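You operate a simulated robot arm through the tools that you are given. There is no shell and no other tool.

The job below is to be done with a simulated robot arm. You get a single attempt, and the scene is never put back.

TASK
Put things in order on the rear granite. At the end: the silver steel cylinder from the rear granite stands on top of the blue box (marked "BUSHES"); the vee block from the rear granite is in the blue tub; two of the step blocks from the rear granite are on the grey tray (marked "GOOD") on the rear granite; whatever was shut is shut again. Leave all else as you found it, and nothing knocked over. Set down upright: step block.

It is judged by the outcome, as a careful person would: the job done as asked, and still so three seconds after it is handed in. It fails if anything else is knocked over, pushed out of place, dropped, spilled or broken.

THE ROBOT
A 7-joint arm with a two-finger parallel gripper, fixed in place. Base frame: the origin is at the foot of the arm, x ahead of it, y to its left, z up; the work surface is at about z = 0. Units: mm, degrees, N and s.
With the tool pointing down near the work surface it reaches from about 240 to 620 mm from the base axis. Its first joint turns from -66.0 to 66.0 degrees. Payload 2.6 kg.
Tool frame: the origin (TCP) lies between the finger pads and is the grasp point; the fingertips stand 30 mm ahead of it; z points along the fingers, y is the line along which they close. The gripper opens to 94 mm. The fingers are 28 mm wide and 10 mm thick; the gripper's body (50 by 96 mm) begins 55 mm behind the TCP.
Orientation is that of the tool frame in the base frame, as [roll, pitch, yaw] about the fixed x, y, z axes, in that order (R = Rz(yaw) Ry(pitch) Rx(roll)). With the fingers straight down and closing along the base's y, the tool's x points along the base's -x, its y along +y and its z along -z.

THE INTERFACE
- The arm moves only by the tool drive_tool. Its argument "commands" is a list of rows, each a list of 7 numbers: the shift along the base's x, y, z in mm, then the turn, a rotation vector about the base's x, y, z in degrees, then the finger opening in mm, from 0 to 94. In form: [[x, y, z, wx, wy, wz, fingers], ...]. A call has 1 to 20 rows; each row is the pose to reach, as a shift and turn from the pose commanded when the call began. Each row takes 0.2 s and may step no farther than 50 mm and 8.6 degrees from the row before; otherwise, or with a gripper value out of range, the whole call is refused. Where a pose cannot be reached the arm comes as near as it can. A force on the tool above 40 N (or 10 N above the force at the start of the call, whichever is more), or a blocked arm, ends the call early, and 0.2 s more pass. Each finger travels about 72 mm/s and halts on what it meets, pressing with about 42 N; the grip force reading is that of the motor and also rises with nothing between the fingers. The clock runs only during rows and for 0.2 s after the last one: add rows that repeat a pose to give the fingers time. It gives the time, the measured TCP pose, the force on the tool (base axes), the opening and the grip force at its end, in the units of the frame above (readings bear some noise), with the torque about the TCP (base axes, N m) and any sound that the robot's microphone picked up.
- Cameras (640 x 400 px; columns grow to the right, rows downward): "scene" is fixed at [36.7, 431.6, 565.8]; the picture's right is [-0.77, -0.64, 0.00], its down [-0.36, 0.43, -0.83] and it looks along [0.53, -0.64, -0.56] (base axes); focal length 332 px, centre (320, 200). "wrist" rides on the gripper at [76, 14, -102] in the tool frame; the picture's right is [-0.18, 0.98, 0.00], its down [-0.75, -0.14, -0.64] and it looks along [-0.63, -0.12, 0.77] (tool axes); focal length 243 px, centre (320, 200). There is no depth. A picture from a camera that has moved, and an enlarged one, comes with that camera's place and axes in the base frame and with its lens.
- get_image(camera): a new picture of that camera. No time passes.
- inspect(camera, box): a new picture of the part [left, top, right, bottom] of that camera's present view, enlarged. No time passes.
- hand_in(): hands the job in; it is judged then, once.

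Nothing tells you positions but the pictures and the camera data. Unless the task says otherwise, let go and move clear before handing in.

The tools are called after "Emit:" as a command line: name --pt "numbers of a row" for each row, then --argument value for the rest, lists and objects as JSON in quotes. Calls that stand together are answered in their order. drive_tool: Moves the arm, as the interface text tells. Its arguments: {"type":"object","properties":{"commands":{"type":"array","items":{"type":"array","items":{"type":"number"}}}},"required":["commands"]} The other tools are called the same way: get_image (camera) takes a picture; inspect (camera, box) takes an enlarged picture of a part of a camera's view; hand_in () hands the job in.

At the start:

```text
t: 0.0
eef_pos: [423.9, -49.3, 341.5]
ee_rot: [-180.0, -0.1, -179.9]
force: [0.2, 0.1, -0.5]
moment: [0.0, -0.01, 0.02]
gripper_width: 94.0
gripper_force: 0.0
```

scene: 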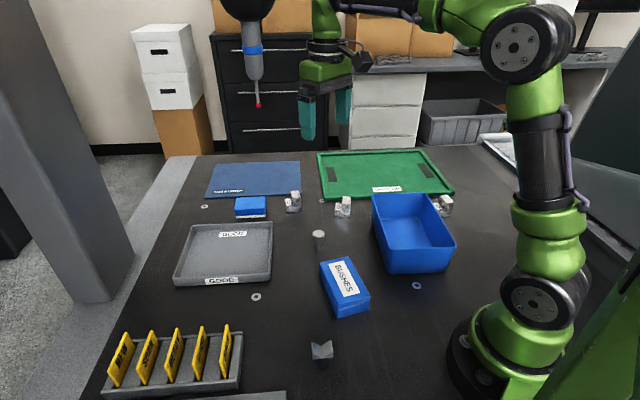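
wrist: 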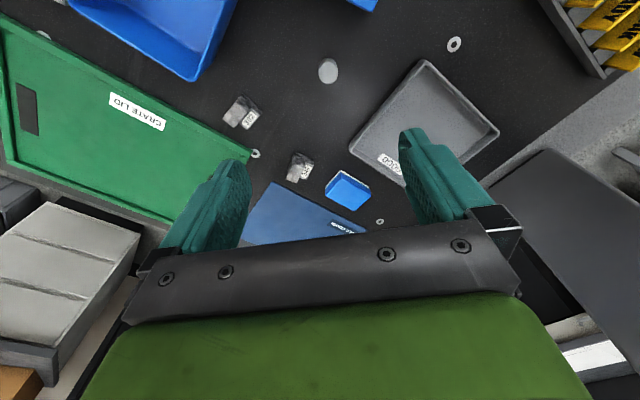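

I see a dark granite surface with a grey GOOD tray, a blue BUSHES box, a blue tub, a small steel cylinder, three step blocks and a vee block near the front. I'll look closer before moving anything.

Emit:
inspect --camera "scene" --box '[160, 140, 320, 240]'

Emit:
inspect --camera "scene" --box '[300, 140, 460, 240]'

Emit:
inspect --camera "scene" --box '[240, 220, 480, 370]'

Emit:
inspect --camera "scene" --box '[80, 200, 320, 400]'

Emit:
inspect --camera "wrist" --box '[200, 40, 400, 220]'

```text
4.00 times, centred on (240, 190) of scene
camera zoom: at [36.7, 431.6, 565.8], right [-0.77, -0.64, 0.0], down [-0.36, 0.43, -0.83], along [0.53, -0.64, -0.56], focal length 1327 px, centre (640, 240)
```

zoom: 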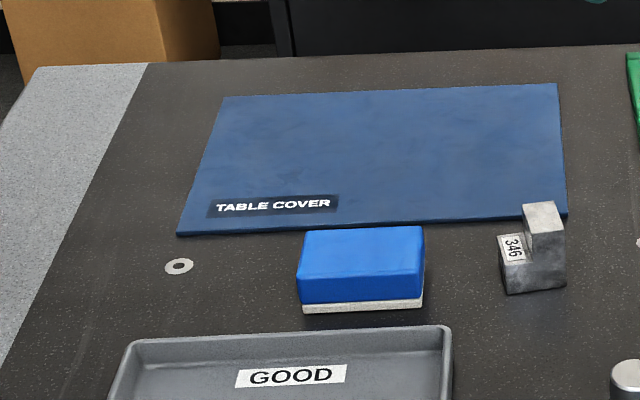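

```text
4.00 times, centred on (380, 190) of scene
camera zoom: at [36.7, 431.6, 565.8], right [-0.77, -0.64, 0.0], down [-0.36, 0.43, -0.83], along [0.53, -0.64, -0.56], focal length 1327 px, centre (80, 240)
```

zoom: 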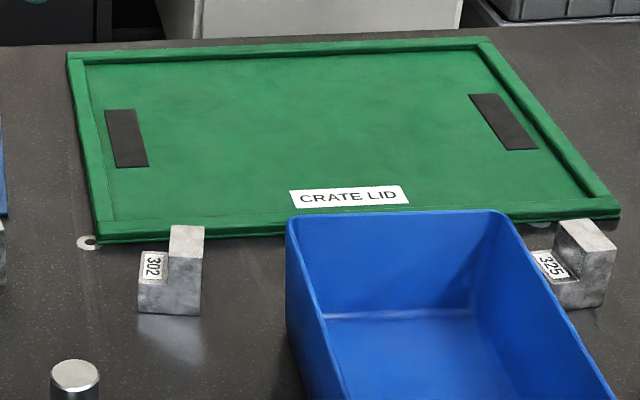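

```text
2.67 times, centred on (360, 295) of scene
camera zoom: at [36.7, 431.6, 565.8], right [-0.77, -0.64, 0.0], down [-0.36, 0.43, -0.83], along [0.53, -0.64, -0.56], focal length 884 px, centre (213, -53)
```

zoom: 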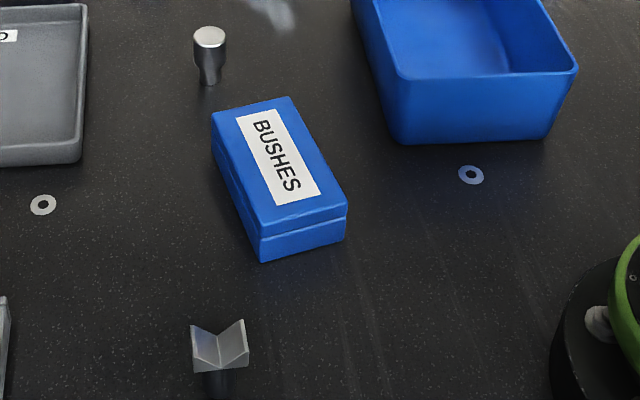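

```text
2.00 times, centred on (200, 300) of scene
camera zoom: at [36.7, 431.6, 565.8], right [-0.77, -0.64, 0.0], down [-0.36, 0.43, -0.83], along [0.53, -0.64, -0.56], focal length 663 px, centre (560, 0)
```

zoom: 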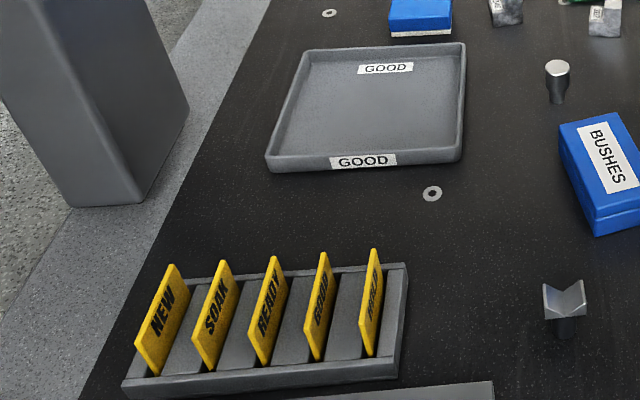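

```text
2.22 times, centred on (300, 130) of wrist
camera zoom: at [347.7, -36.5, 443.0], right [0.18, 0.98, 0.0], down [0.75, -0.14, 0.64], along [0.63, -0.12, -0.77], focal length 539 px, centre (364, 356)
```

zoom: 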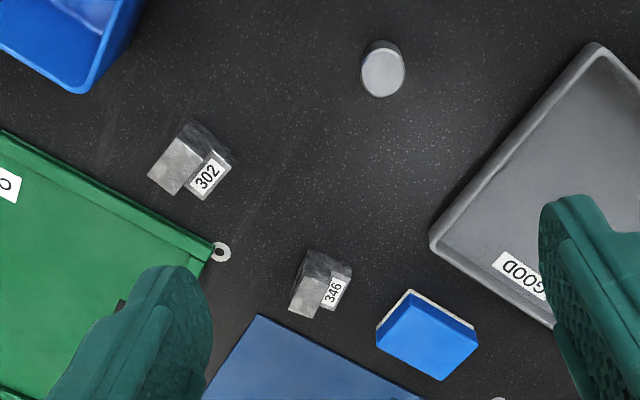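

The cylinder and the vee block look as if they have odd lower parts, so I'll zoom in further on both, and on the step blocks and the box.

Emit:
inspect --camera "scene" --box '[296, 220, 344, 260]'

Emit:
inspect --camera "scene" --box '[290, 325, 354, 375]'

Emit:
inspect --camera "scene" --box '[276, 180, 316, 220]'

Emit:
inspect --camera "scene" --box '[424, 180, 464, 220]'

Emit:
inspect --camera "scene" --box '[310, 245, 380, 325]'

Emit:
inspect --camera "wrist" --box '[300, 40, 360, 100]'

Emit:
inspect --camera "scene" --box '[324, 185, 364, 225]'

```text
10.00 times, centred on (320, 240) of scene
camera zoom: at [36.7, 431.6, 565.8], right [-0.77, -0.64, 0.0], down [-0.36, 0.43, -0.83], along [0.53, -0.64, -0.56], focal length 3317 px, centre (320, -200)
```

zoom: 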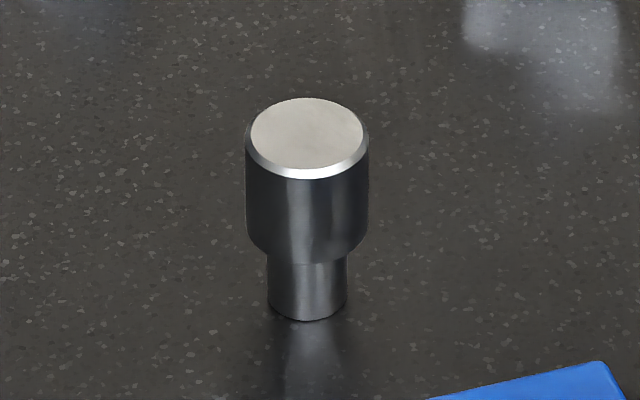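

```text
8.00 times, centred on (322, 350) of scene
camera zoom: at [36.7, 431.6, 565.8], right [-0.77, -0.64, 0.0], down [-0.36, 0.43, -0.83], along [0.53, -0.64, -0.56], focal length 2654 px, centre (304, -1000)
```

zoom: 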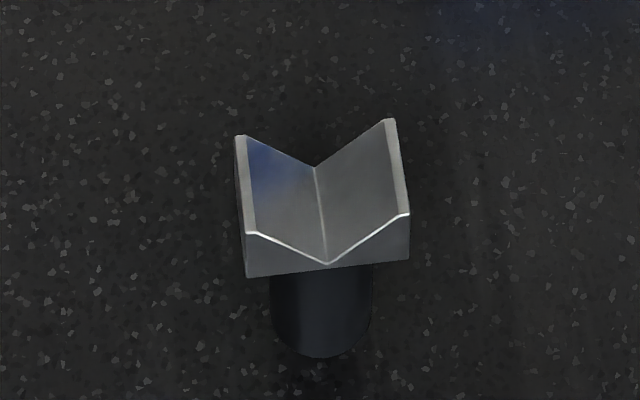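

```text
10.00 times, centred on (296, 200) of scene
camera zoom: at [36.7, 431.6, 565.8], right [-0.77, -0.64, 0.0], down [-0.36, 0.43, -0.83], along [0.53, -0.64, -0.56], focal length 3317 px, centre (560, 200)
```

zoom: 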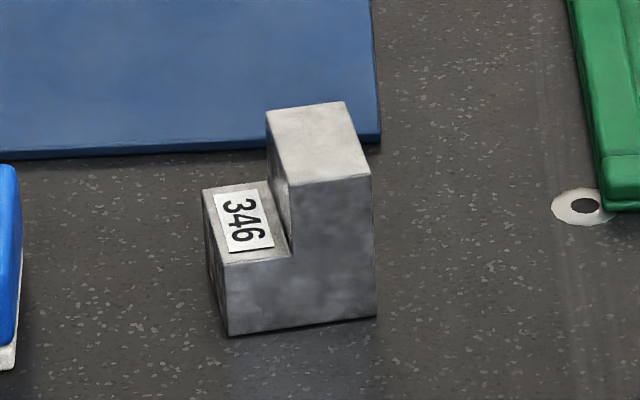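

```text
10.00 times, centred on (444, 200) of scene
camera zoom: at [36.7, 431.6, 565.8], right [-0.77, -0.64, 0.0], down [-0.36, 0.43, -0.83], along [0.53, -0.64, -0.56], focal length 3317 px, centre (-920, 200)
```

zoom: 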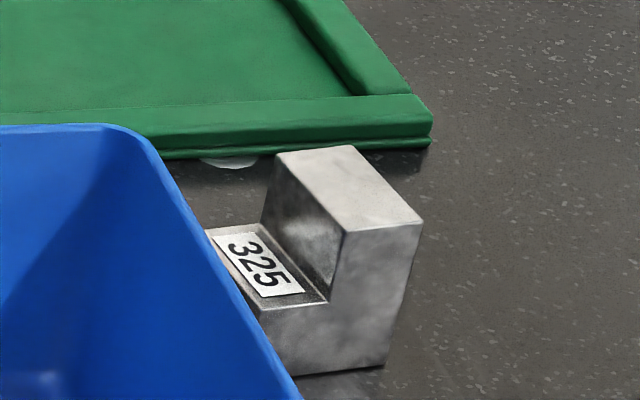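

```text
5.00 times, centred on (345, 285) of scene
camera zoom: at [36.7, 431.6, 565.8], right [-0.77, -0.64, 0.0], down [-0.36, 0.43, -0.83], along [0.53, -0.64, -0.56], focal length 1658 px, centre (195, -225)
```

zoom: 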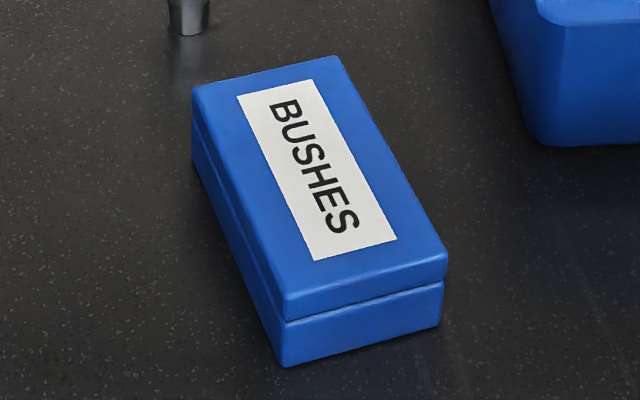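

```text
6.67 times, centred on (330, 70) of wrist
camera zoom: at [347.7, -36.5, 443.0], right [0.18, 0.98, 0.0], down [0.75, -0.14, 0.64], along [0.63, -0.12, -0.77], focal length 1618 px, centre (253, 1067)
```

zoom: 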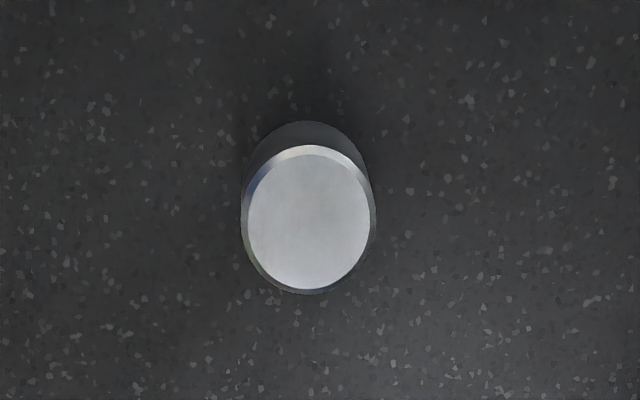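

```text
10.00 times, centred on (344, 205) of scene
camera zoom: at [36.7, 431.6, 565.8], right [-0.77, -0.64, 0.0], down [-0.36, 0.43, -0.83], along [0.53, -0.64, -0.56], focal length 3317 px, centre (80, 150)
```

zoom: 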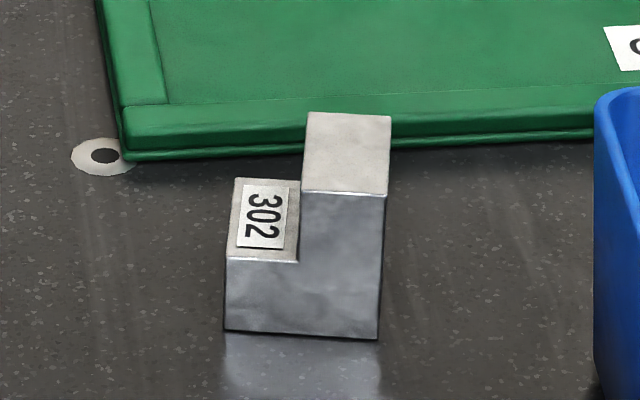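

I take the vee block to be at about (241, 180), with its top at z≈51, and its V part seems to sit on a narrow dark post. The stepped steel cylinder is at about (435, -42) and the BUSHES box is centred at about (307, 28), roughly 41 high. I'll hover over the vee block first for a close look.

Emit:
drive_tool --pt "-18 23 -8 0 0 -4.4 94" --pt "-36 46 -16 0 0 -8.7 94" --pt "-55 69 -24 0 0 -13 94" --pt "-73 92 -32 0 0 -17.4 94" --pt "-91 115 -45 0 0 -21.8 94" --pt "-110 137 -60 0 0 -26.1 94" --pt "-128 160 -80 0 0 -30.5 94" --pt "-146 183 -100 0 0 -34.8 94" --pt "-165 206 -120 0 0 -39.2 94" --pt "-183 229 -140 0 0 -43.5 94" --pt "-183 229 -140 0 0 -43.5 94"

```text
t: 2.4
eef_pos: [240.1, 181.1, 200.1]
ee_rot: [-179.9, 0.0, 136.4]
force: [-0.2, -0.9, 0.4]
moment: [-0.01, 0.02, -0.04]
gripper_width: 94.0
gripper_force: 0.0
```

The arm is now over the vee block at z≈200. I'll take pictures to check the alignment.

Emit:
get_image --camera "wrist"

Emit:
get_image --camera "scene"

Emit:
inspect --camera "wrist" --box '[270, 70, 370, 150]'

```text
taken
camera wrist: at [195.2, 241.5, 301.8], right [0.81, 0.59, 0.0], down [0.45, -0.62, 0.64], along [0.38, -0.52, -0.77], focal length 243 px, centre (320, 200)
```

wrist: 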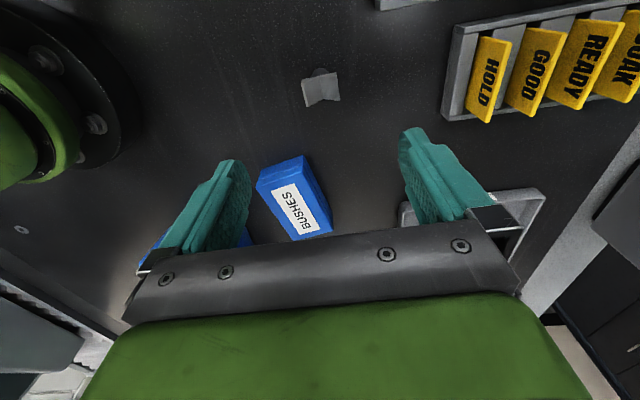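

```text
taken
```

scene: 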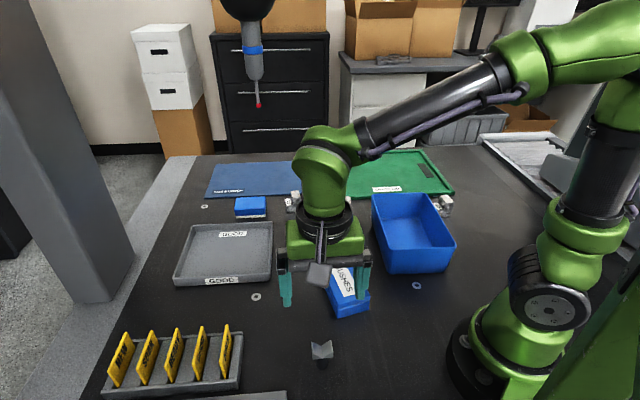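

```text
5.00 times, centred on (320, 110) of wrist
camera zoom: at [195.2, 241.5, 301.8], right [0.81, 0.59, 0.0], down [0.45, -0.62, 0.64], along [0.38, -0.52, -0.77], focal length 1213 px, centre (320, 650)
```

zoom: 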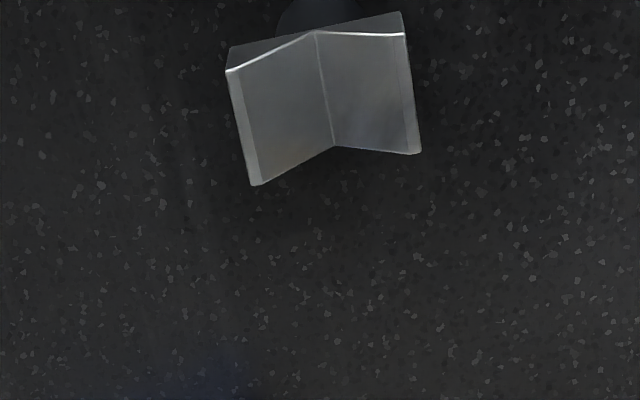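

The vee block is centred along the finger closing line and its width matches the gripper's yaw. I'll lower part way and check again.

Emit:
drive_tool --pt "0 0 -25 0 0 0 80" --pt "0 0 -50 0 0 0 70" --pt "0 0 -75 0 0 0 64" --pt "0 0 -100 0 0 0 60" --pt "0 0 -120 0 0 0 60" --pt "0 0 -120 0 0 0 60"

Emit:
get_image --camera "wrist"

Emit:
inspect --camera "scene" --box '[270, 290, 370, 380]'

Emit:
inspect --camera "wrist" --box '[220, 50, 420, 250]'

```text
t: 3.8
eef_pos: [241.1, 180.4, 80.1]
ee_rot: [179.9, 0.0, 136.4]
force: [0.5, 0.3, -0.1]
moment: [0.0, 0.01, 0.0]
gripper_width: 59.9
gripper_force: 0.0
```

```text
taken
camera wrist: at [195.7, 242.4, 181.5], right [0.81, 0.59, 0.0], down [0.45, -0.62, 0.64], along [0.38, -0.52, -0.77], focal length 243 px, centre (320, 200)
```

wrist: 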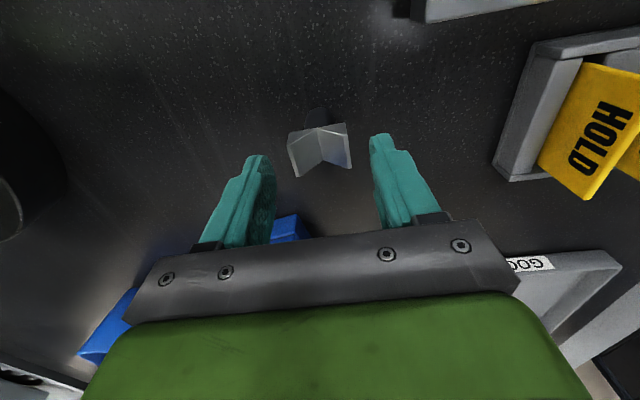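

```text
4.44 times, centred on (320, 335) of scene
camera zoom: at [36.7, 431.6, 565.8], right [-0.77, -0.64, 0.0], down [-0.36, 0.43, -0.83], along [0.53, -0.64, -0.56], focal length 1474 px, centre (320, -400)
```

zoom: 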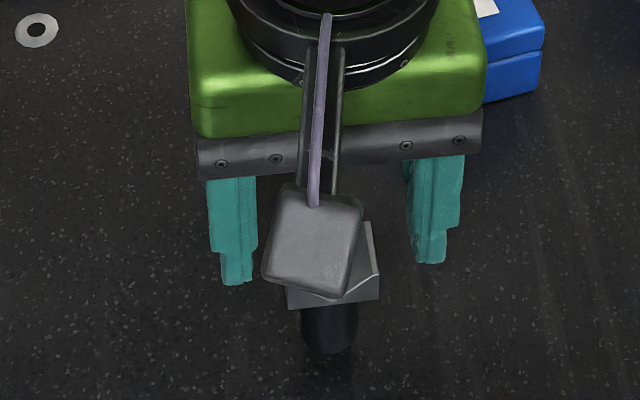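

```text
2.00 times, centred on (320, 150) of wrist
camera zoom: at [195.7, 242.4, 181.5], right [0.81, 0.59, 0.0], down [0.45, -0.62, 0.64], along [0.38, -0.52, -0.77], focal length 485 px, centre (320, 300)
```

zoom: 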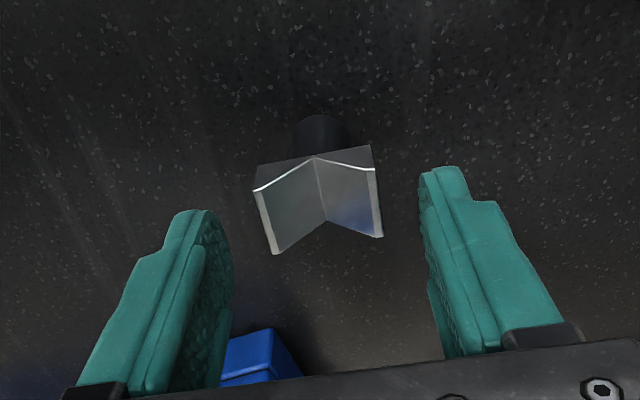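

The vee block sits between the open fingers. I'll zoom in on the dark post to settle its height before closing.

Emit:
inspect --camera "scene" --box '[324, 340, 364, 375]'

Emit:
inspect --camera "wrist" --box '[280, 80, 360, 150]'

Emit:
inspect --camera "scene" --box '[300, 335, 350, 375]'

```text
11.43 times, centred on (344, 358) of scene
camera zoom: at [36.7, 431.6, 565.8], right [-0.77, -0.64, 0.0], down [-0.36, 0.43, -0.83], along [0.53, -0.64, -0.56], focal length 3791 px, centre (46, -1600)
```

zoom: 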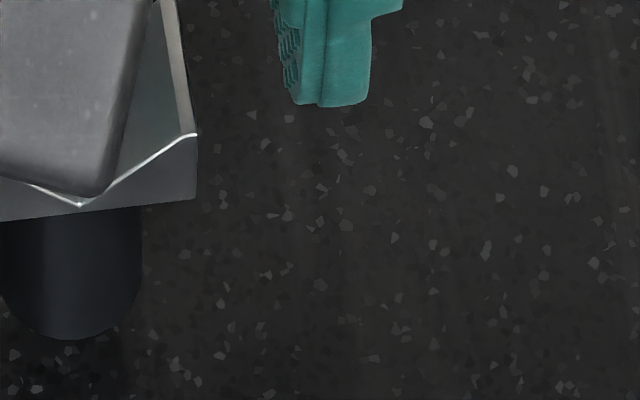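

```text
5.71 times, centred on (320, 115) of wrist
camera zoom: at [195.7, 242.4, 181.5], right [0.81, 0.59, 0.0], down [0.45, -0.62, 0.64], along [0.38, -0.52, -0.77], focal length 1386 px, centre (320, 686)
```

zoom: 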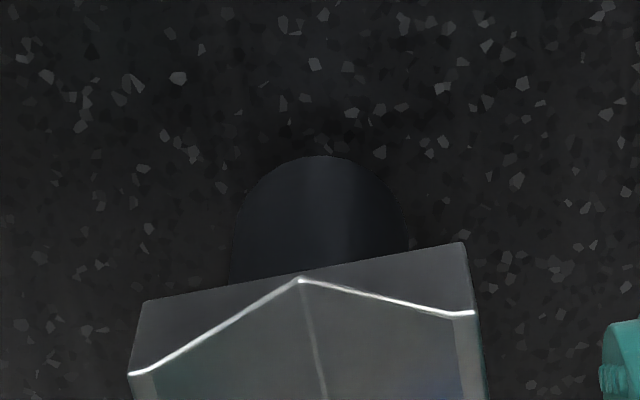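

```text
10.00 times, centred on (325, 355) of scene
camera zoom: at [36.7, 431.6, 565.8], right [-0.77, -0.64, 0.0], down [-0.36, 0.43, -0.83], along [0.53, -0.64, -0.56], focal length 3317 px, centre (270, -1350)
```

zoom: 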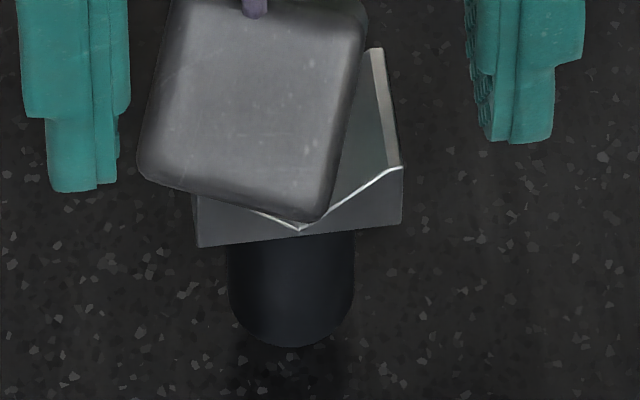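

The post base is clear in both views, and the V part spans about z 35–51. I'll lower to z≈43 and close the fingers on the V part's sides.

Emit:
drive_tool --pt "-1.1 1 -13 0 0 0 60" --pt "-1.1 1 -26 0 0 0 60" --pt "-1.1 1 -37 0 0 0 60" --pt "-1.1 1 -37 0 0 0 50" --pt "-1.1 1 -37 0 0 0 40" --pt "-1.1 1 -37 0 0 0 34" --pt "-1.1 1 -37 0 0 0 28" --pt "-1.1 1 -37 0 0 0 24" --pt "-1.1 1 -37 0 0 0 24"

Emit:
get_image --camera "wrist"

Emit:
inspect --camera "scene" --box '[280, 310, 370, 380]'

```text
t: 5.8
eef_pos: [239.6, 181.6, 45.4]
ee_rot: [180.0, 0.0, 136.5]
force: [-0.1, -0.1, -0.1]
moment: [-0.05, 0.01, 0.01]
gripper_width: 37.2
gripper_force: 41.7
```

```text
taken
camera wrist: at [194.1, 243.1, 146.2], right [0.81, 0.59, 0.0], down [0.45, -0.62, 0.64], along [0.38, -0.52, -0.77], focal length 243 px, centre (320, 200)
```

wrist: 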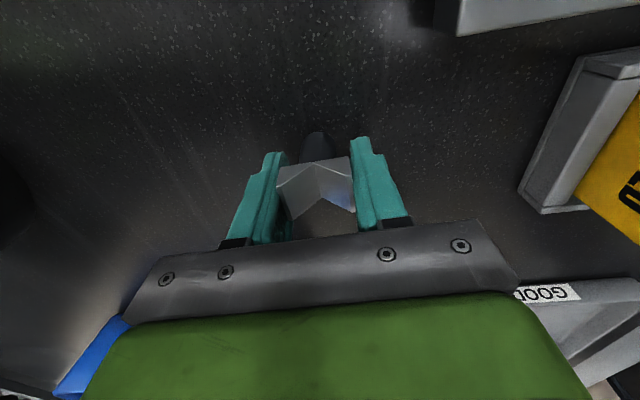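

```text
5.71 times, centred on (325, 345) of scene
camera zoom: at [36.7, 431.6, 565.8], right [-0.77, -0.64, 0.0], down [-0.36, 0.43, -0.83], along [0.53, -0.64, -0.56], focal length 1895 px, centre (291, -629)
```

zoom: 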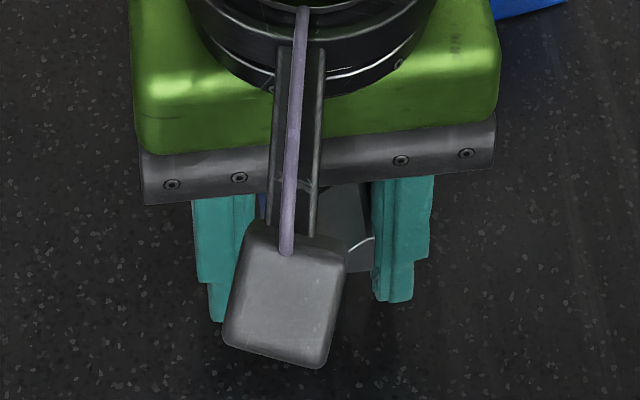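

The gripper stopped at 37 mm with about 42 N of grip force. I'll check the contact before lifting.

Emit:
inspect --camera "wrist" --box '[260, 120, 380, 240]'

```text
3.33 times, centred on (320, 180) of wrist
camera zoom: at [194.1, 243.1, 146.2], right [0.81, 0.59, 0.0], down [0.45, -0.62, 0.64], along [0.38, -0.52, -0.77], focal length 809 px, centre (320, 267)
```

zoom: 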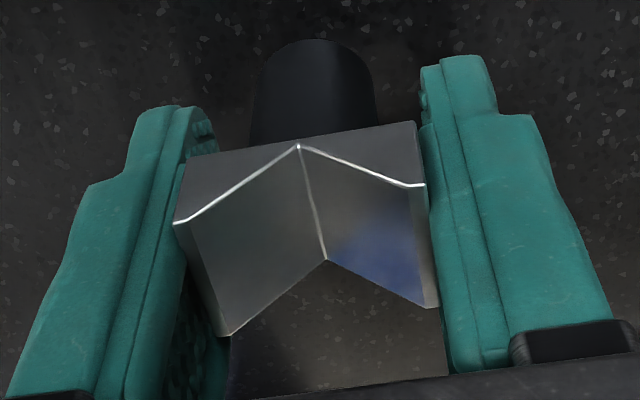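

The fingers are seated on both sides of the V part. I'll lift gently and see whether the post comes with it.

Emit:
drive_tool --pt "0 0 4 0 0 0 22" --pt "0 0 10 0 0 0 22" --pt "0 0 18 0 0 0 22" --pt "0 0 28 0 0 0 22" --pt "0 0 40 0 0 0 22" --pt "0 0 55 0 0 0 22" --pt "0 0 55 0 0 0 22"

Emit:
inspect --camera "wrist" --box '[240, 80, 400, 240]'

Emit:
inspect --camera "scene" --box '[270, 280, 380, 380]'

```text
t: 7.4
eef_pos: [241.2, 179.8, 99.6]
ee_rot: [180.0, -0.1, 136.5]
force: [-0.9, 0.4, -0.9]
moment: [-0.03, 0.01, 0.01]
gripper_width: 37.5
gripper_force: 41.2
```

```text
2.50 times, centred on (320, 160) of wrist
camera zoom: at [194.2, 240.8, 201.4], right [0.81, 0.59, 0.0], down [0.45, -0.62, 0.64], along [0.38, -0.52, -0.77], focal length 606 px, centre (320, 300)
```

zoom: 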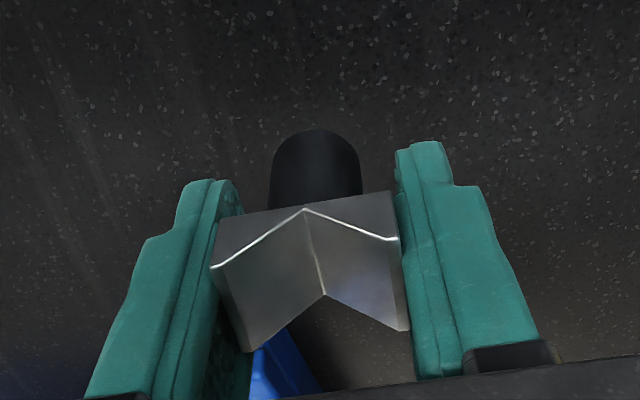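

```text
4.00 times, centred on (325, 330) of scene
camera zoom: at [36.7, 431.6, 565.8], right [-0.77, -0.64, 0.0], down [-0.36, 0.43, -0.83], along [0.53, -0.64, -0.56], focal length 1327 px, centre (300, -320)
```

zoom: 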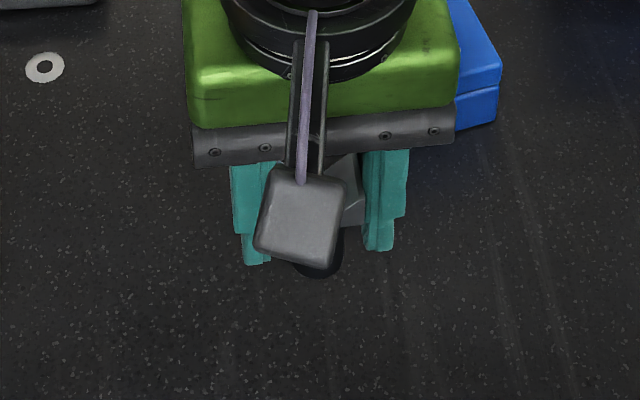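

The post is part of the vee block, and it is held firmly with its bottom about 45 mm below the TCP. Next I'll raise it and carry it over to the blue tub, then look from above.

Emit:
drive_tool --pt "0 0 35 0 0 0 22" --pt "0 0 70 0 0 0 22" --pt "0 0 105 0 0 0 22" --pt "8 -18 125 0 0 0 22" --pt "22 -50 125 0 0 0 22" --pt "36 -82 125 0 0 0 22" --pt "50 -114 125 0 0 0 22" --pt "62 -146 125 0 0 0 22" --pt "70 -178 125 0 0 0 22" --pt "70 -212 125 0 0 0 22" --pt "66 -246 125 0 0 0 22" --pt "60 -280 125 0 0 0 22" --pt "54 -314 125 0 0 0 22" --pt "48 -345 125 0 0 0 22" --pt "42 -370 125 0 0 0 22" --pt "42 -386 125 0 0 0 22" --pt "42 -386 125 0 0 0 22"

Emit:
get_image --camera "wrist"

Emit:
get_image --camera "scene"

```text
t: 11.0
eef_pos: [283.1, -205.9, 225.2]
ee_rot: [-180.0, 0.1, 136.5]
force: [1.1, 0.1, -0.6]
moment: [0.03, -0.01, 0.01]
gripper_width: 37.5
gripper_force: 42.0
```

```text
taken
camera wrist: at [237.2, -144.1, 327.5], right [0.81, 0.59, 0.0], down [0.45, -0.62, 0.64], along [0.38, -0.52, -0.77], focal length 243 px, centre (320, 200)
```

wrist: 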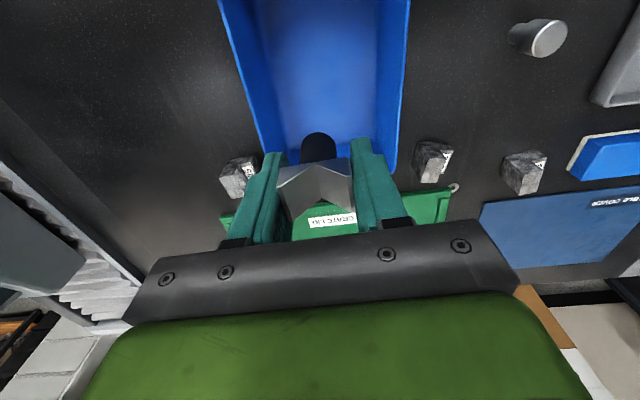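

```text
taken
```

scene: 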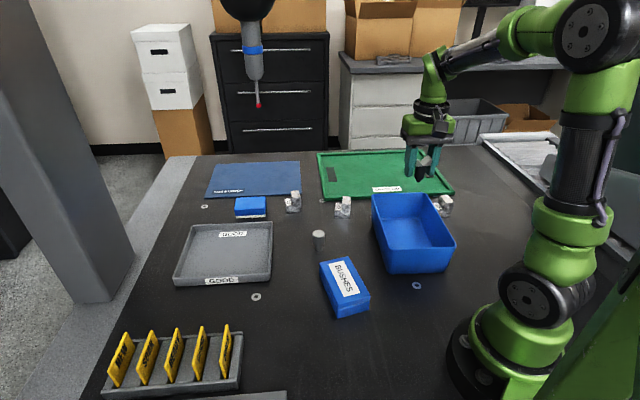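

The tub is under the gripper, a few millimetres off centre and slightly farther out. I'll shift a little and lower into it.

Emit:
drive_tool --pt "7 -14 0 0 0 0 22" --pt "7 -14 -30 0 0 0 22" --pt "7 -14 -60 0 0 0 22" --pt "7 -14 -90 0 0 0 22" --pt "7 -14 -115 0 0 0 22" --pt "7 -14 -140 0 0 0 22" --pt "7 -14 -155 0 0 0 22" --pt "7 -14 -165 0 0 0 22" --pt "7 -14 -165 0 0 0 22"

Emit:
get_image --camera "wrist"

Emit:
inspect --camera "scene" --box '[350, 130, 480, 290]'

```text
t: 13.0
eef_pos: [288.2, -220.2, 57.4]
ee_rot: [-179.9, -0.1, 136.5]
force: [1.1, 1.4, -1.4]
moment: [-0.01, 0.0, -0.02]
gripper_width: 37.3
gripper_force: 41.6
```

```text
taken
camera wrist: at [243.4, -158.3, 159.2], right [0.81, 0.59, 0.0], down [0.45, -0.62, 0.64], along [0.38, -0.52, -0.77], focal length 243 px, centre (320, 200)
```

wrist: 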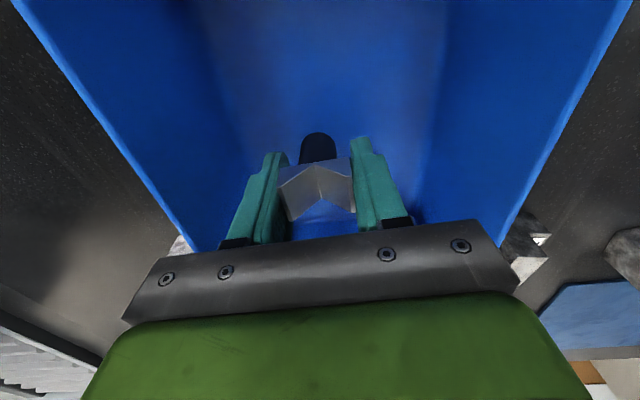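

```text
2.50 times, centred on (415, 210) of scene
camera zoom: at [36.7, 431.6, 565.8], right [-0.77, -0.64, 0.0], down [-0.36, 0.43, -0.83], along [0.53, -0.64, -0.56], focal length 829 px, centre (82, 175)
```

zoom: 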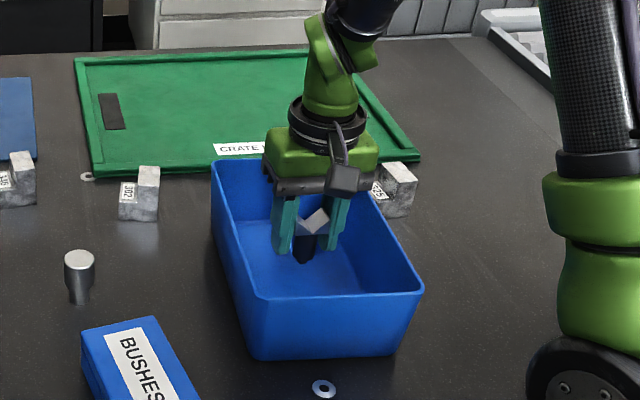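

It is inside the tub with about 12 mm left below it. I'll lower in small steps and watch the force.

Emit:
drive_tool --pt "0 0 -2 0 0 0 22" --pt "0 0 -4 0 0 0 22" --pt "0 0 -4 0 0 0 22"

Emit:
drive_tool --pt "0 0 -1 0 0 0 22" --pt "0 0 -2 0 0 0 22" --pt "0 0 -2 0 0 0 22"

```text
t: 13.8
eef_pos: [289.1, -220.4, 55.8]
ee_rot: [180.0, 0.0, 136.6]
force: [-0.2, -0.2, -1.7]
moment: [0.03, 0.01, 0.01]
gripper_width: 37.1
gripper_force: 41.9
```

```text
t: 14.6
eef_pos: [288.2, -220.1, 52.0]
ee_rot: [180.0, 0.0, 136.5]
force: [0.3, 0.6, -1.3]
moment: [-0.01, -0.01, 0.01]
gripper_width: 37.8
gripper_force: 42.7
```

Emit:
drive_tool --pt "0 0 -1 0 0 0 22" --pt "0 0 -2 0 0 0 22" --pt "0 0 -2 0 0 0 22"

Emit:
inspect --camera "wrist" --box '[260, 100, 380, 220]'

```text
t: 15.4
eef_pos: [289.2, -220.4, 50.0]
ee_rot: [-179.9, 0.0, 136.5]
force: [-0.8, 0.8, -2.1]
moment: [-0.05, -0.03, 0.01]
gripper_width: 37.6
gripper_force: 42.2
```

```text
3.33 times, centred on (320, 160) of wrist
camera zoom: at [243.5, -158.5, 152.0], right [0.81, 0.59, 0.0], down [0.45, -0.62, 0.64], along [0.38, -0.52, -0.77], focal length 809 px, centre (320, 333)
```

zoom: 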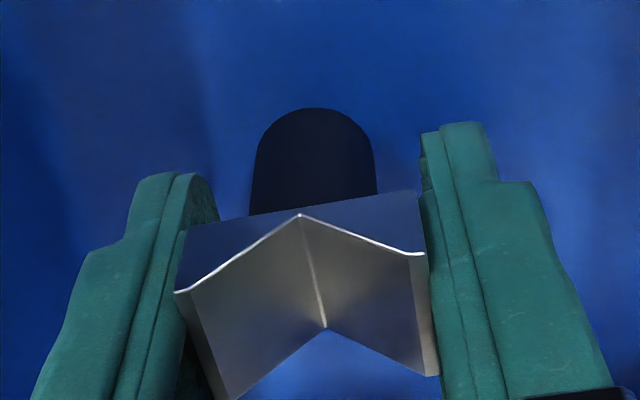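

There is no contact yet, so I'll keep lowering in small steps.

Emit:
drive_tool --pt "0 0 -0.7 0 0 0 22" --pt "0 0 -1.5 0 0 0 22" --pt "0 0 -1.5 0 0 0 22"

Emit:
drive_tool --pt "0 0 -0.7 0 0 0 22" --pt "0 0 -1.5 0 0 0 22" --pt "0 0 -1.5 0 0 0 22"

```text
t: 16.2
eef_pos: [289.3, -218.0, 48.0]
ee_rot: [179.9, 0.1, 136.5]
force: [-0.1, -0.5, -0.9]
moment: [-0.01, -0.02, 0.02]
gripper_width: 37.5
gripper_force: 41.9
```

```text
t: 17.0
eef_pos: [289.5, -219.3, 48.6]
ee_rot: [180.0, 0.1, 136.5]
force: [-3.5, 2.4, 11.9]
moment: [0.14, 0.19, -0.02]
gripper_width: 37.4
gripper_force: 42.2
```

Contact with the tub floor shows as about 12 N upward. I'll ease off slightly, open the fingers and rise straight up.

Emit:
drive_tool --pt "0 0 0.7 0 0 0 22" --pt "0 0 0.7 0 0 0 36" --pt "0 0 0.7 0 0 0 42" --pt "0 0 0.7 0 0 0 50" --pt "0 0 0.7 0 0 0 58" --pt "0 0 0.7 0 0 0 60"

Emit:
inspect --camera "wrist" --box '[220, 80, 420, 240]'

```text
t: 18.4
eef_pos: [290.1, -219.8, 49.5]
ee_rot: [-179.9, 0.0, 136.5]
force: [-0.5, 0.0, 0.2]
moment: [-0.03, 0.0, 0.01]
gripper_width: 60.0
gripper_force: 0.0
```

```text
2.50 times, centred on (320, 160) of wrist
camera zoom: at [244.1, -158.0, 150.3], right [0.81, 0.59, 0.0], down [0.45, -0.62, 0.64], along [0.38, -0.52, -0.77], focal length 606 px, centre (320, 300)
```

zoom: 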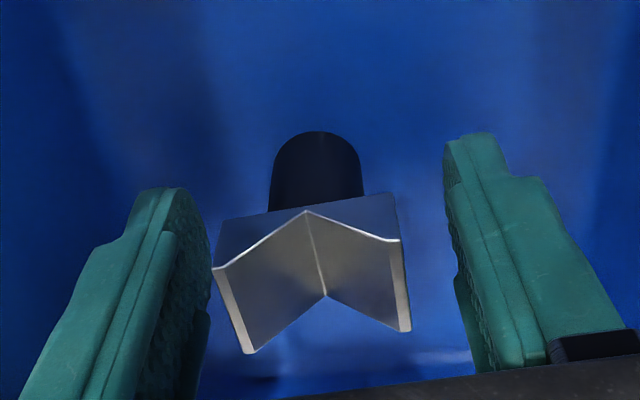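

The vee block is standing upright in the tub. I'll rise out and go over step block 302, at about (475, -201), turning the gripper so it closes across the block's depth.

Emit:
drive_tool --pt "0 0 20 0 0 0 60" --pt "0 0 50 0 0 0 60" --pt "0 0 90 0 0 0 60" --pt "0 0 130 0 0 0 70" --pt "0 0 170 0 0 0 80" --pt "18 2 180 0 0 7.75 90" --pt "37 4 180 0 0 15.5 94" --pt "55 6 180 0 0 23.3 94" --pt "74 8 180 0 0 31 94" --pt "92 10 180 0 0 38.8 94" --pt "111 12 180 0 0 46.5 94" --pt "129 14 170 0 0 54.3 94" --pt "148 16 150 0 0 62 94" --pt "166 18 130 0 0 69.8 94" --pt "185 19 110 0 0 77.5 94" --pt "185 19 110 0 0 77.5 94"

Emit:
get_image --camera "wrist"

Emit:
get_image --camera "scene"

```text
t: 21.8
eef_pos: [474.3, -199.4, 157.1]
ee_rot: [179.9, 0.0, -145.9]
force: [-0.5, -0.2, 1.0]
moment: [0.0, 0.0, 0.02]
gripper_width: 94.1
gripper_force: 0.0
```

```text
taken
camera wrist: at [403.9, -231.6, 258.9], right [-0.4, 0.92, 0.0], down [0.7, 0.31, 0.64], along [0.59, 0.26, -0.77], focal length 243 px, centre (320, 200)
```

wrist: 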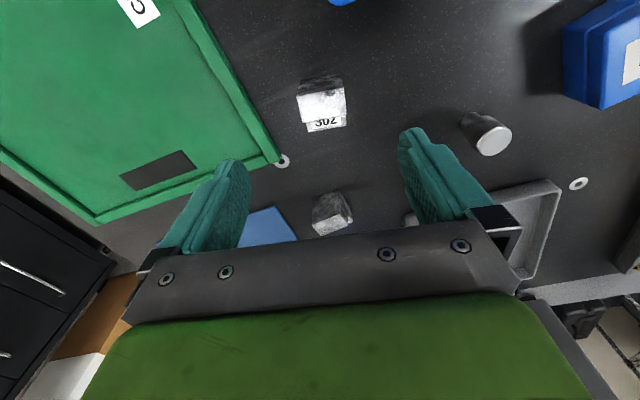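

```text
taken
```

scene: 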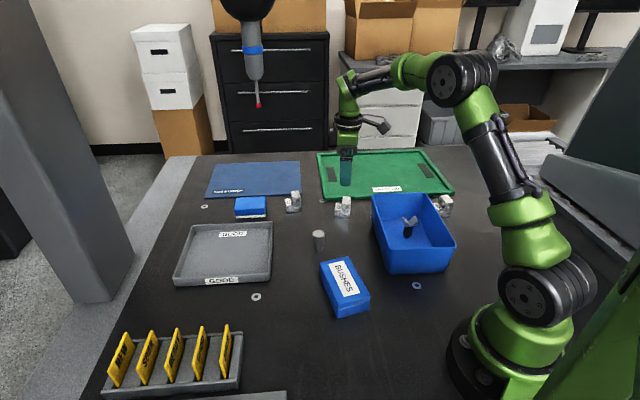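

Block 302 is in view just ahead of the fingers. I'll zoom in to measure its centre and angle.

Emit:
inspect --camera "wrist" --box '[280, 65, 360, 145]'

Emit:
inspect --camera "scene" --box '[370, 190, 460, 280]'

```text
5.00 times, centred on (320, 105) of wrist
camera zoom: at [403.9, -231.6, 258.9], right [-0.4, 0.92, 0.0], down [0.7, 0.31, 0.64], along [0.59, 0.26, -0.77], focal length 1213 px, centre (320, 675)
```

zoom: 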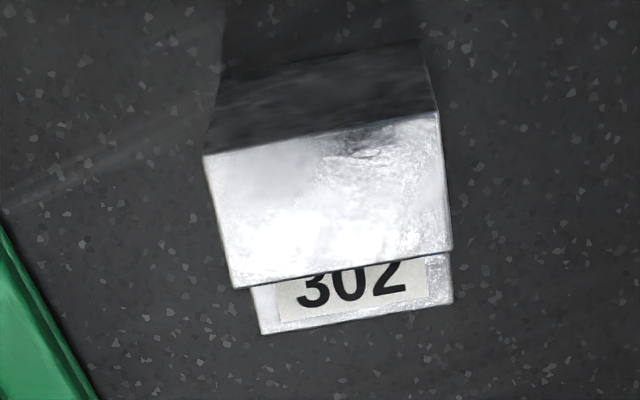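

```text
4.44 times, centred on (415, 235) of scene
camera zoom: at [36.7, 431.6, 565.8], right [-0.77, -0.64, 0.0], down [-0.36, 0.43, -0.83], along [0.53, -0.64, -0.56], focal length 1474 px, centre (-102, 44)
```

zoom: 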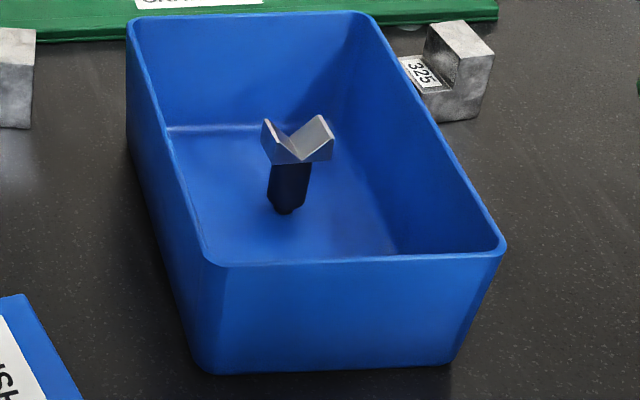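

In the tool frame, block 302's tall top spans about y -17 to +22, so I need to shift about 3 mm. I'll do that and lower part way with the fingers at 66 mm.

Emit:
drive_tool --pt "0 3.5 -15 0 0 0 90" --pt "0 3.5 -35 0 0 0 80" --pt "0 3.5 -55 0 0 0 70" --pt "0 3.5 -70 0 0 0 66" --pt "0 3.5 -70 0 0 0 66"

Emit:
get_image --camera "wrist"

Emit:
inspect --camera "wrist" --box '[220, 80, 420, 240]'

Emit:
inspect --camera "scene" --box '[300, 140, 400, 230]'

```text
t: 23.0
eef_pos: [474.6, -196.0, 86.2]
ee_rot: [180.0, -0.1, -145.9]
force: [0.1, 0.7, -0.9]
moment: [-0.01, 0.0, -0.02]
gripper_width: 65.9
gripper_force: 0.0
```

```text
taken
camera wrist: at [404.0, -227.3, 188.3], right [-0.4, 0.92, 0.0], down [0.7, 0.3, 0.64], along [0.59, 0.25, -0.77], focal length 243 px, centre (320, 200)
```

wrist: 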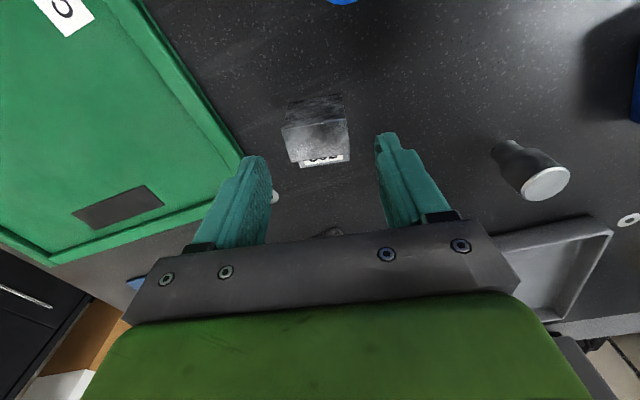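

```text
2.50 times, centred on (320, 160) of wrist
camera zoom: at [404.0, -227.3, 188.3], right [-0.4, 0.92, 0.0], down [0.7, 0.3, 0.64], along [0.59, 0.25, -0.77], focal length 606 px, centre (320, 300)
```

zoom: 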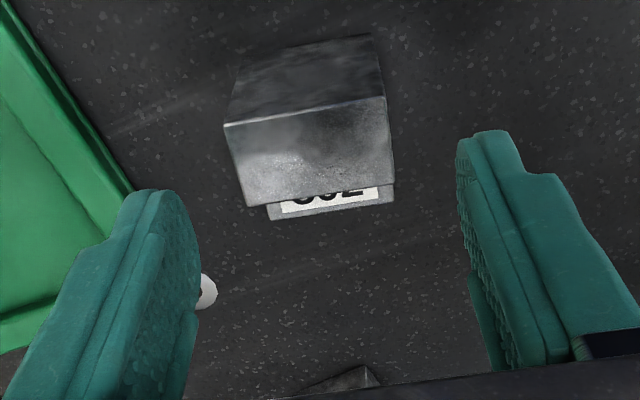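

```text
4.44 times, centred on (350, 185) of scene
camera zoom: at [36.7, 431.6, 565.8], right [-0.77, -0.64, 0.0], down [-0.36, 0.43, -0.83], along [0.53, -0.64, -0.56], focal length 1474 px, centre (187, 267)
```

zoom: 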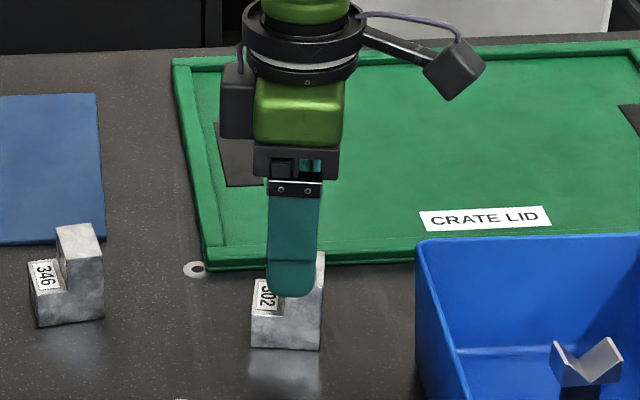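

Block 302 is centred between the fingers. I'll lower to z≈34 and close.

Emit:
drive_tool --pt "0 0 -15 0 0 0 66" --pt "0 0 -30 0 0 0 66" --pt "0 0 -43 0 0 0 66" --pt "0 0 -52 0 0 0 66" --pt "0 0 -52 0 0 0 56" --pt "0 0 -52 0 0 0 48" --pt "0 0 -52 0 0 0 42" --pt "0 0 -52 0 0 0 36" --pt "0 0 -52 0 0 0 30" --pt "0 0 -52 0 0 0 28"

Emit:
inspect --camera "wrist" --box '[220, 80, 420, 240]'

Emit:
inspect --camera "scene" --box '[300, 150, 390, 230]'

```text
t: 25.2
eef_pos: [472.3, -195.2, 37.1]
ee_rot: [179.9, 0.2, -145.9]
force: [-0.1, -0.6, 0.2]
moment: [-0.02, 0.0, -0.01]
gripper_width: 43.7
gripper_force: 41.7
```

```text
2.50 times, centred on (320, 160) of wrist
camera zoom: at [402.0, -227.6, 138.5], right [-0.4, 0.92, 0.0], down [0.7, 0.3, 0.64], along [0.59, 0.26, -0.77], focal length 606 px, centre (320, 300)
```

zoom: 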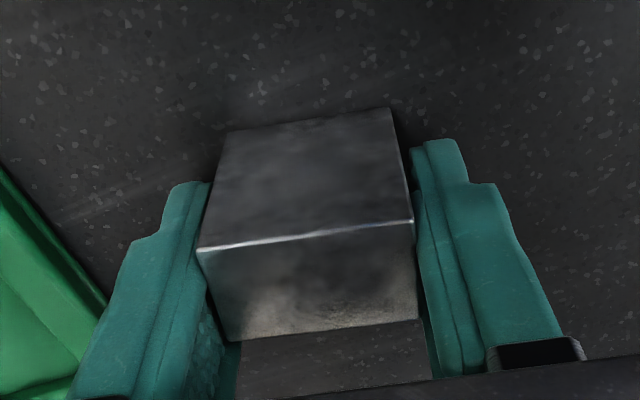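

```text
5.00 times, centred on (345, 190) of scene
camera zoom: at [36.7, 431.6, 565.8], right [-0.77, -0.64, 0.0], down [-0.36, 0.43, -0.83], along [0.53, -0.64, -0.56], focal length 1658 px, centre (195, 250)
```

zoom: 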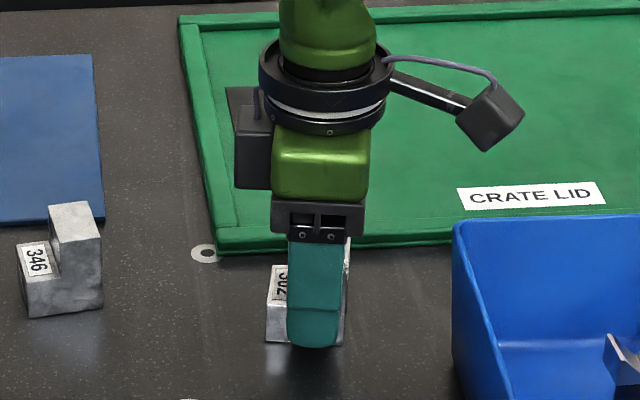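

Block 302 is gripped. The pads read about 4 mm over the true width, as they did on the vee block. I'll lift it straight up and carry it to above the near part of the grey tray, turning so the fingers align with the tray.

Emit:
drive_tool --pt "0 0 4 0 0 0 28" --pt "0 0 12 0 0 0 28" --pt "0 0 30 0 0 0 28" --pt "0 0 60 0 0 0 28" --pt "0 0 95 0 0 0 28" --pt "0 0 130 0 0 0 28" --pt "0 0 150 0 0 0 28"

Emit:
inspect --camera "wrist" --box '[220, 80, 420, 240]'

Emit:
get_image --camera "scene"

```text
t: 26.8
eef_pos: [473.9, -197.4, 186.5]
ee_rot: [180.0, 0.1, -146.0]
force: [0.5, 0.0, -1.9]
moment: [-0.02, 0.0, 0.02]
gripper_width: 43.6
gripper_force: 41.8
```

```text
2.50 times, centred on (320, 160) of wrist
camera zoom: at [402.5, -230.3, 288.6], right [-0.4, 0.92, 0.0], down [0.7, 0.3, 0.64], along [0.59, 0.26, -0.77], focal length 606 px, centre (320, 300)
```

zoom: 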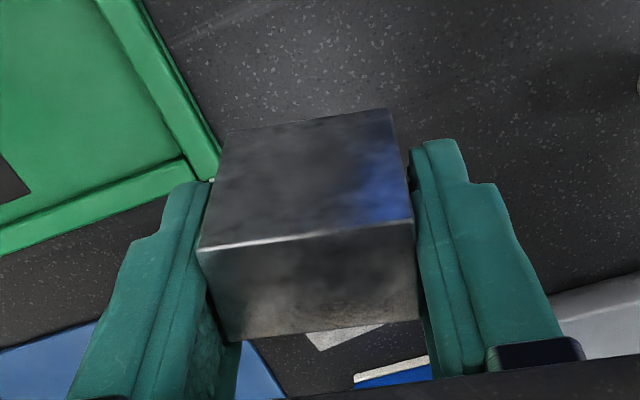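

```text
taken
```

scene: 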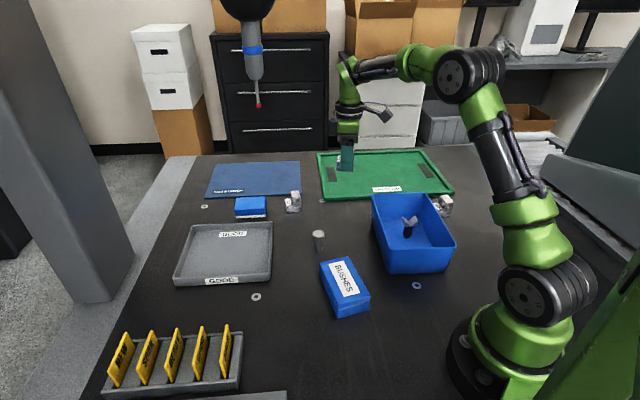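

The block came up level. I'll now carry it over the tray and turn it.

Emit:
drive_tool --pt "6 18 5 0 0 -5.5 28" --pt "12 38 8 0 0 -12 28" --pt "20 60 8 0 0 -18.5 28" --pt "28 82 8 0 0 -25 28" --pt "36 104 8 0 0 -32 28" --pt "45 127 8 0 0 -39 28" --pt "54 150 8 0 0 -46 28" --pt "63 172 8 0 0 -53 28" --pt "72 194 8 0 0 -60 28" --pt "82 216 8 0 0 -67 28" --pt "92 238 8 0 0 -73.5 28" --pt "102 254 4 0 0 -79 28" --pt "102 254 4 0 0 -79 28"

Emit:
get_image --camera "wrist"

Emit:
get_image --camera "scene"

```text
t: 29.6
eef_pos: [577.1, 59.1, 192.7]
ee_rot: [-180.0, 0.0, 134.9]
force: [0.0, 0.0, -2.4]
moment: [-0.02, 0.0, 0.0]
gripper_width: 43.6
gripper_force: 42.1
```

```text
taken
camera wrist: at [533.1, 121.5, 294.5], right [0.83, 0.56, 0.0], down [0.43, -0.63, 0.64], along [0.36, -0.53, -0.77], focal length 243 px, centre (320, 200)
```

wrist: 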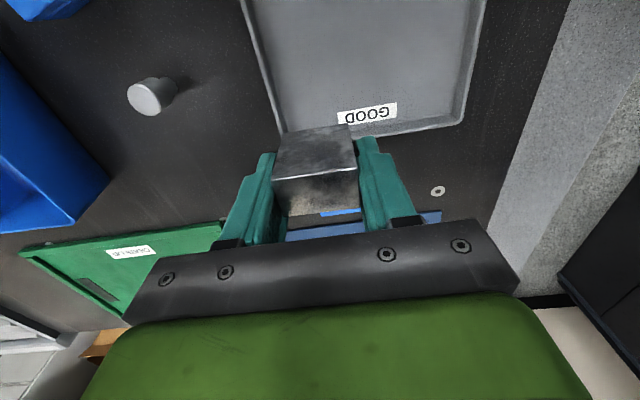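

```text
taken
```

scene: 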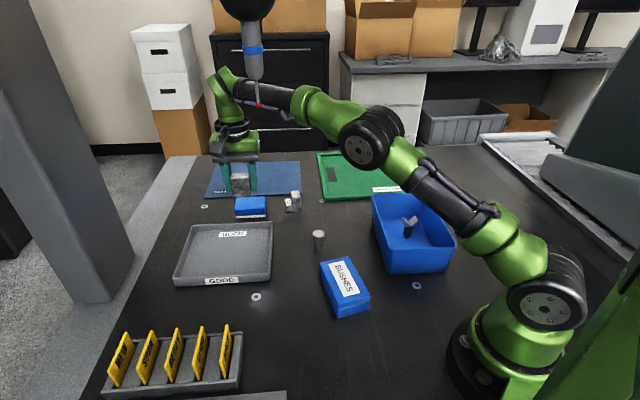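

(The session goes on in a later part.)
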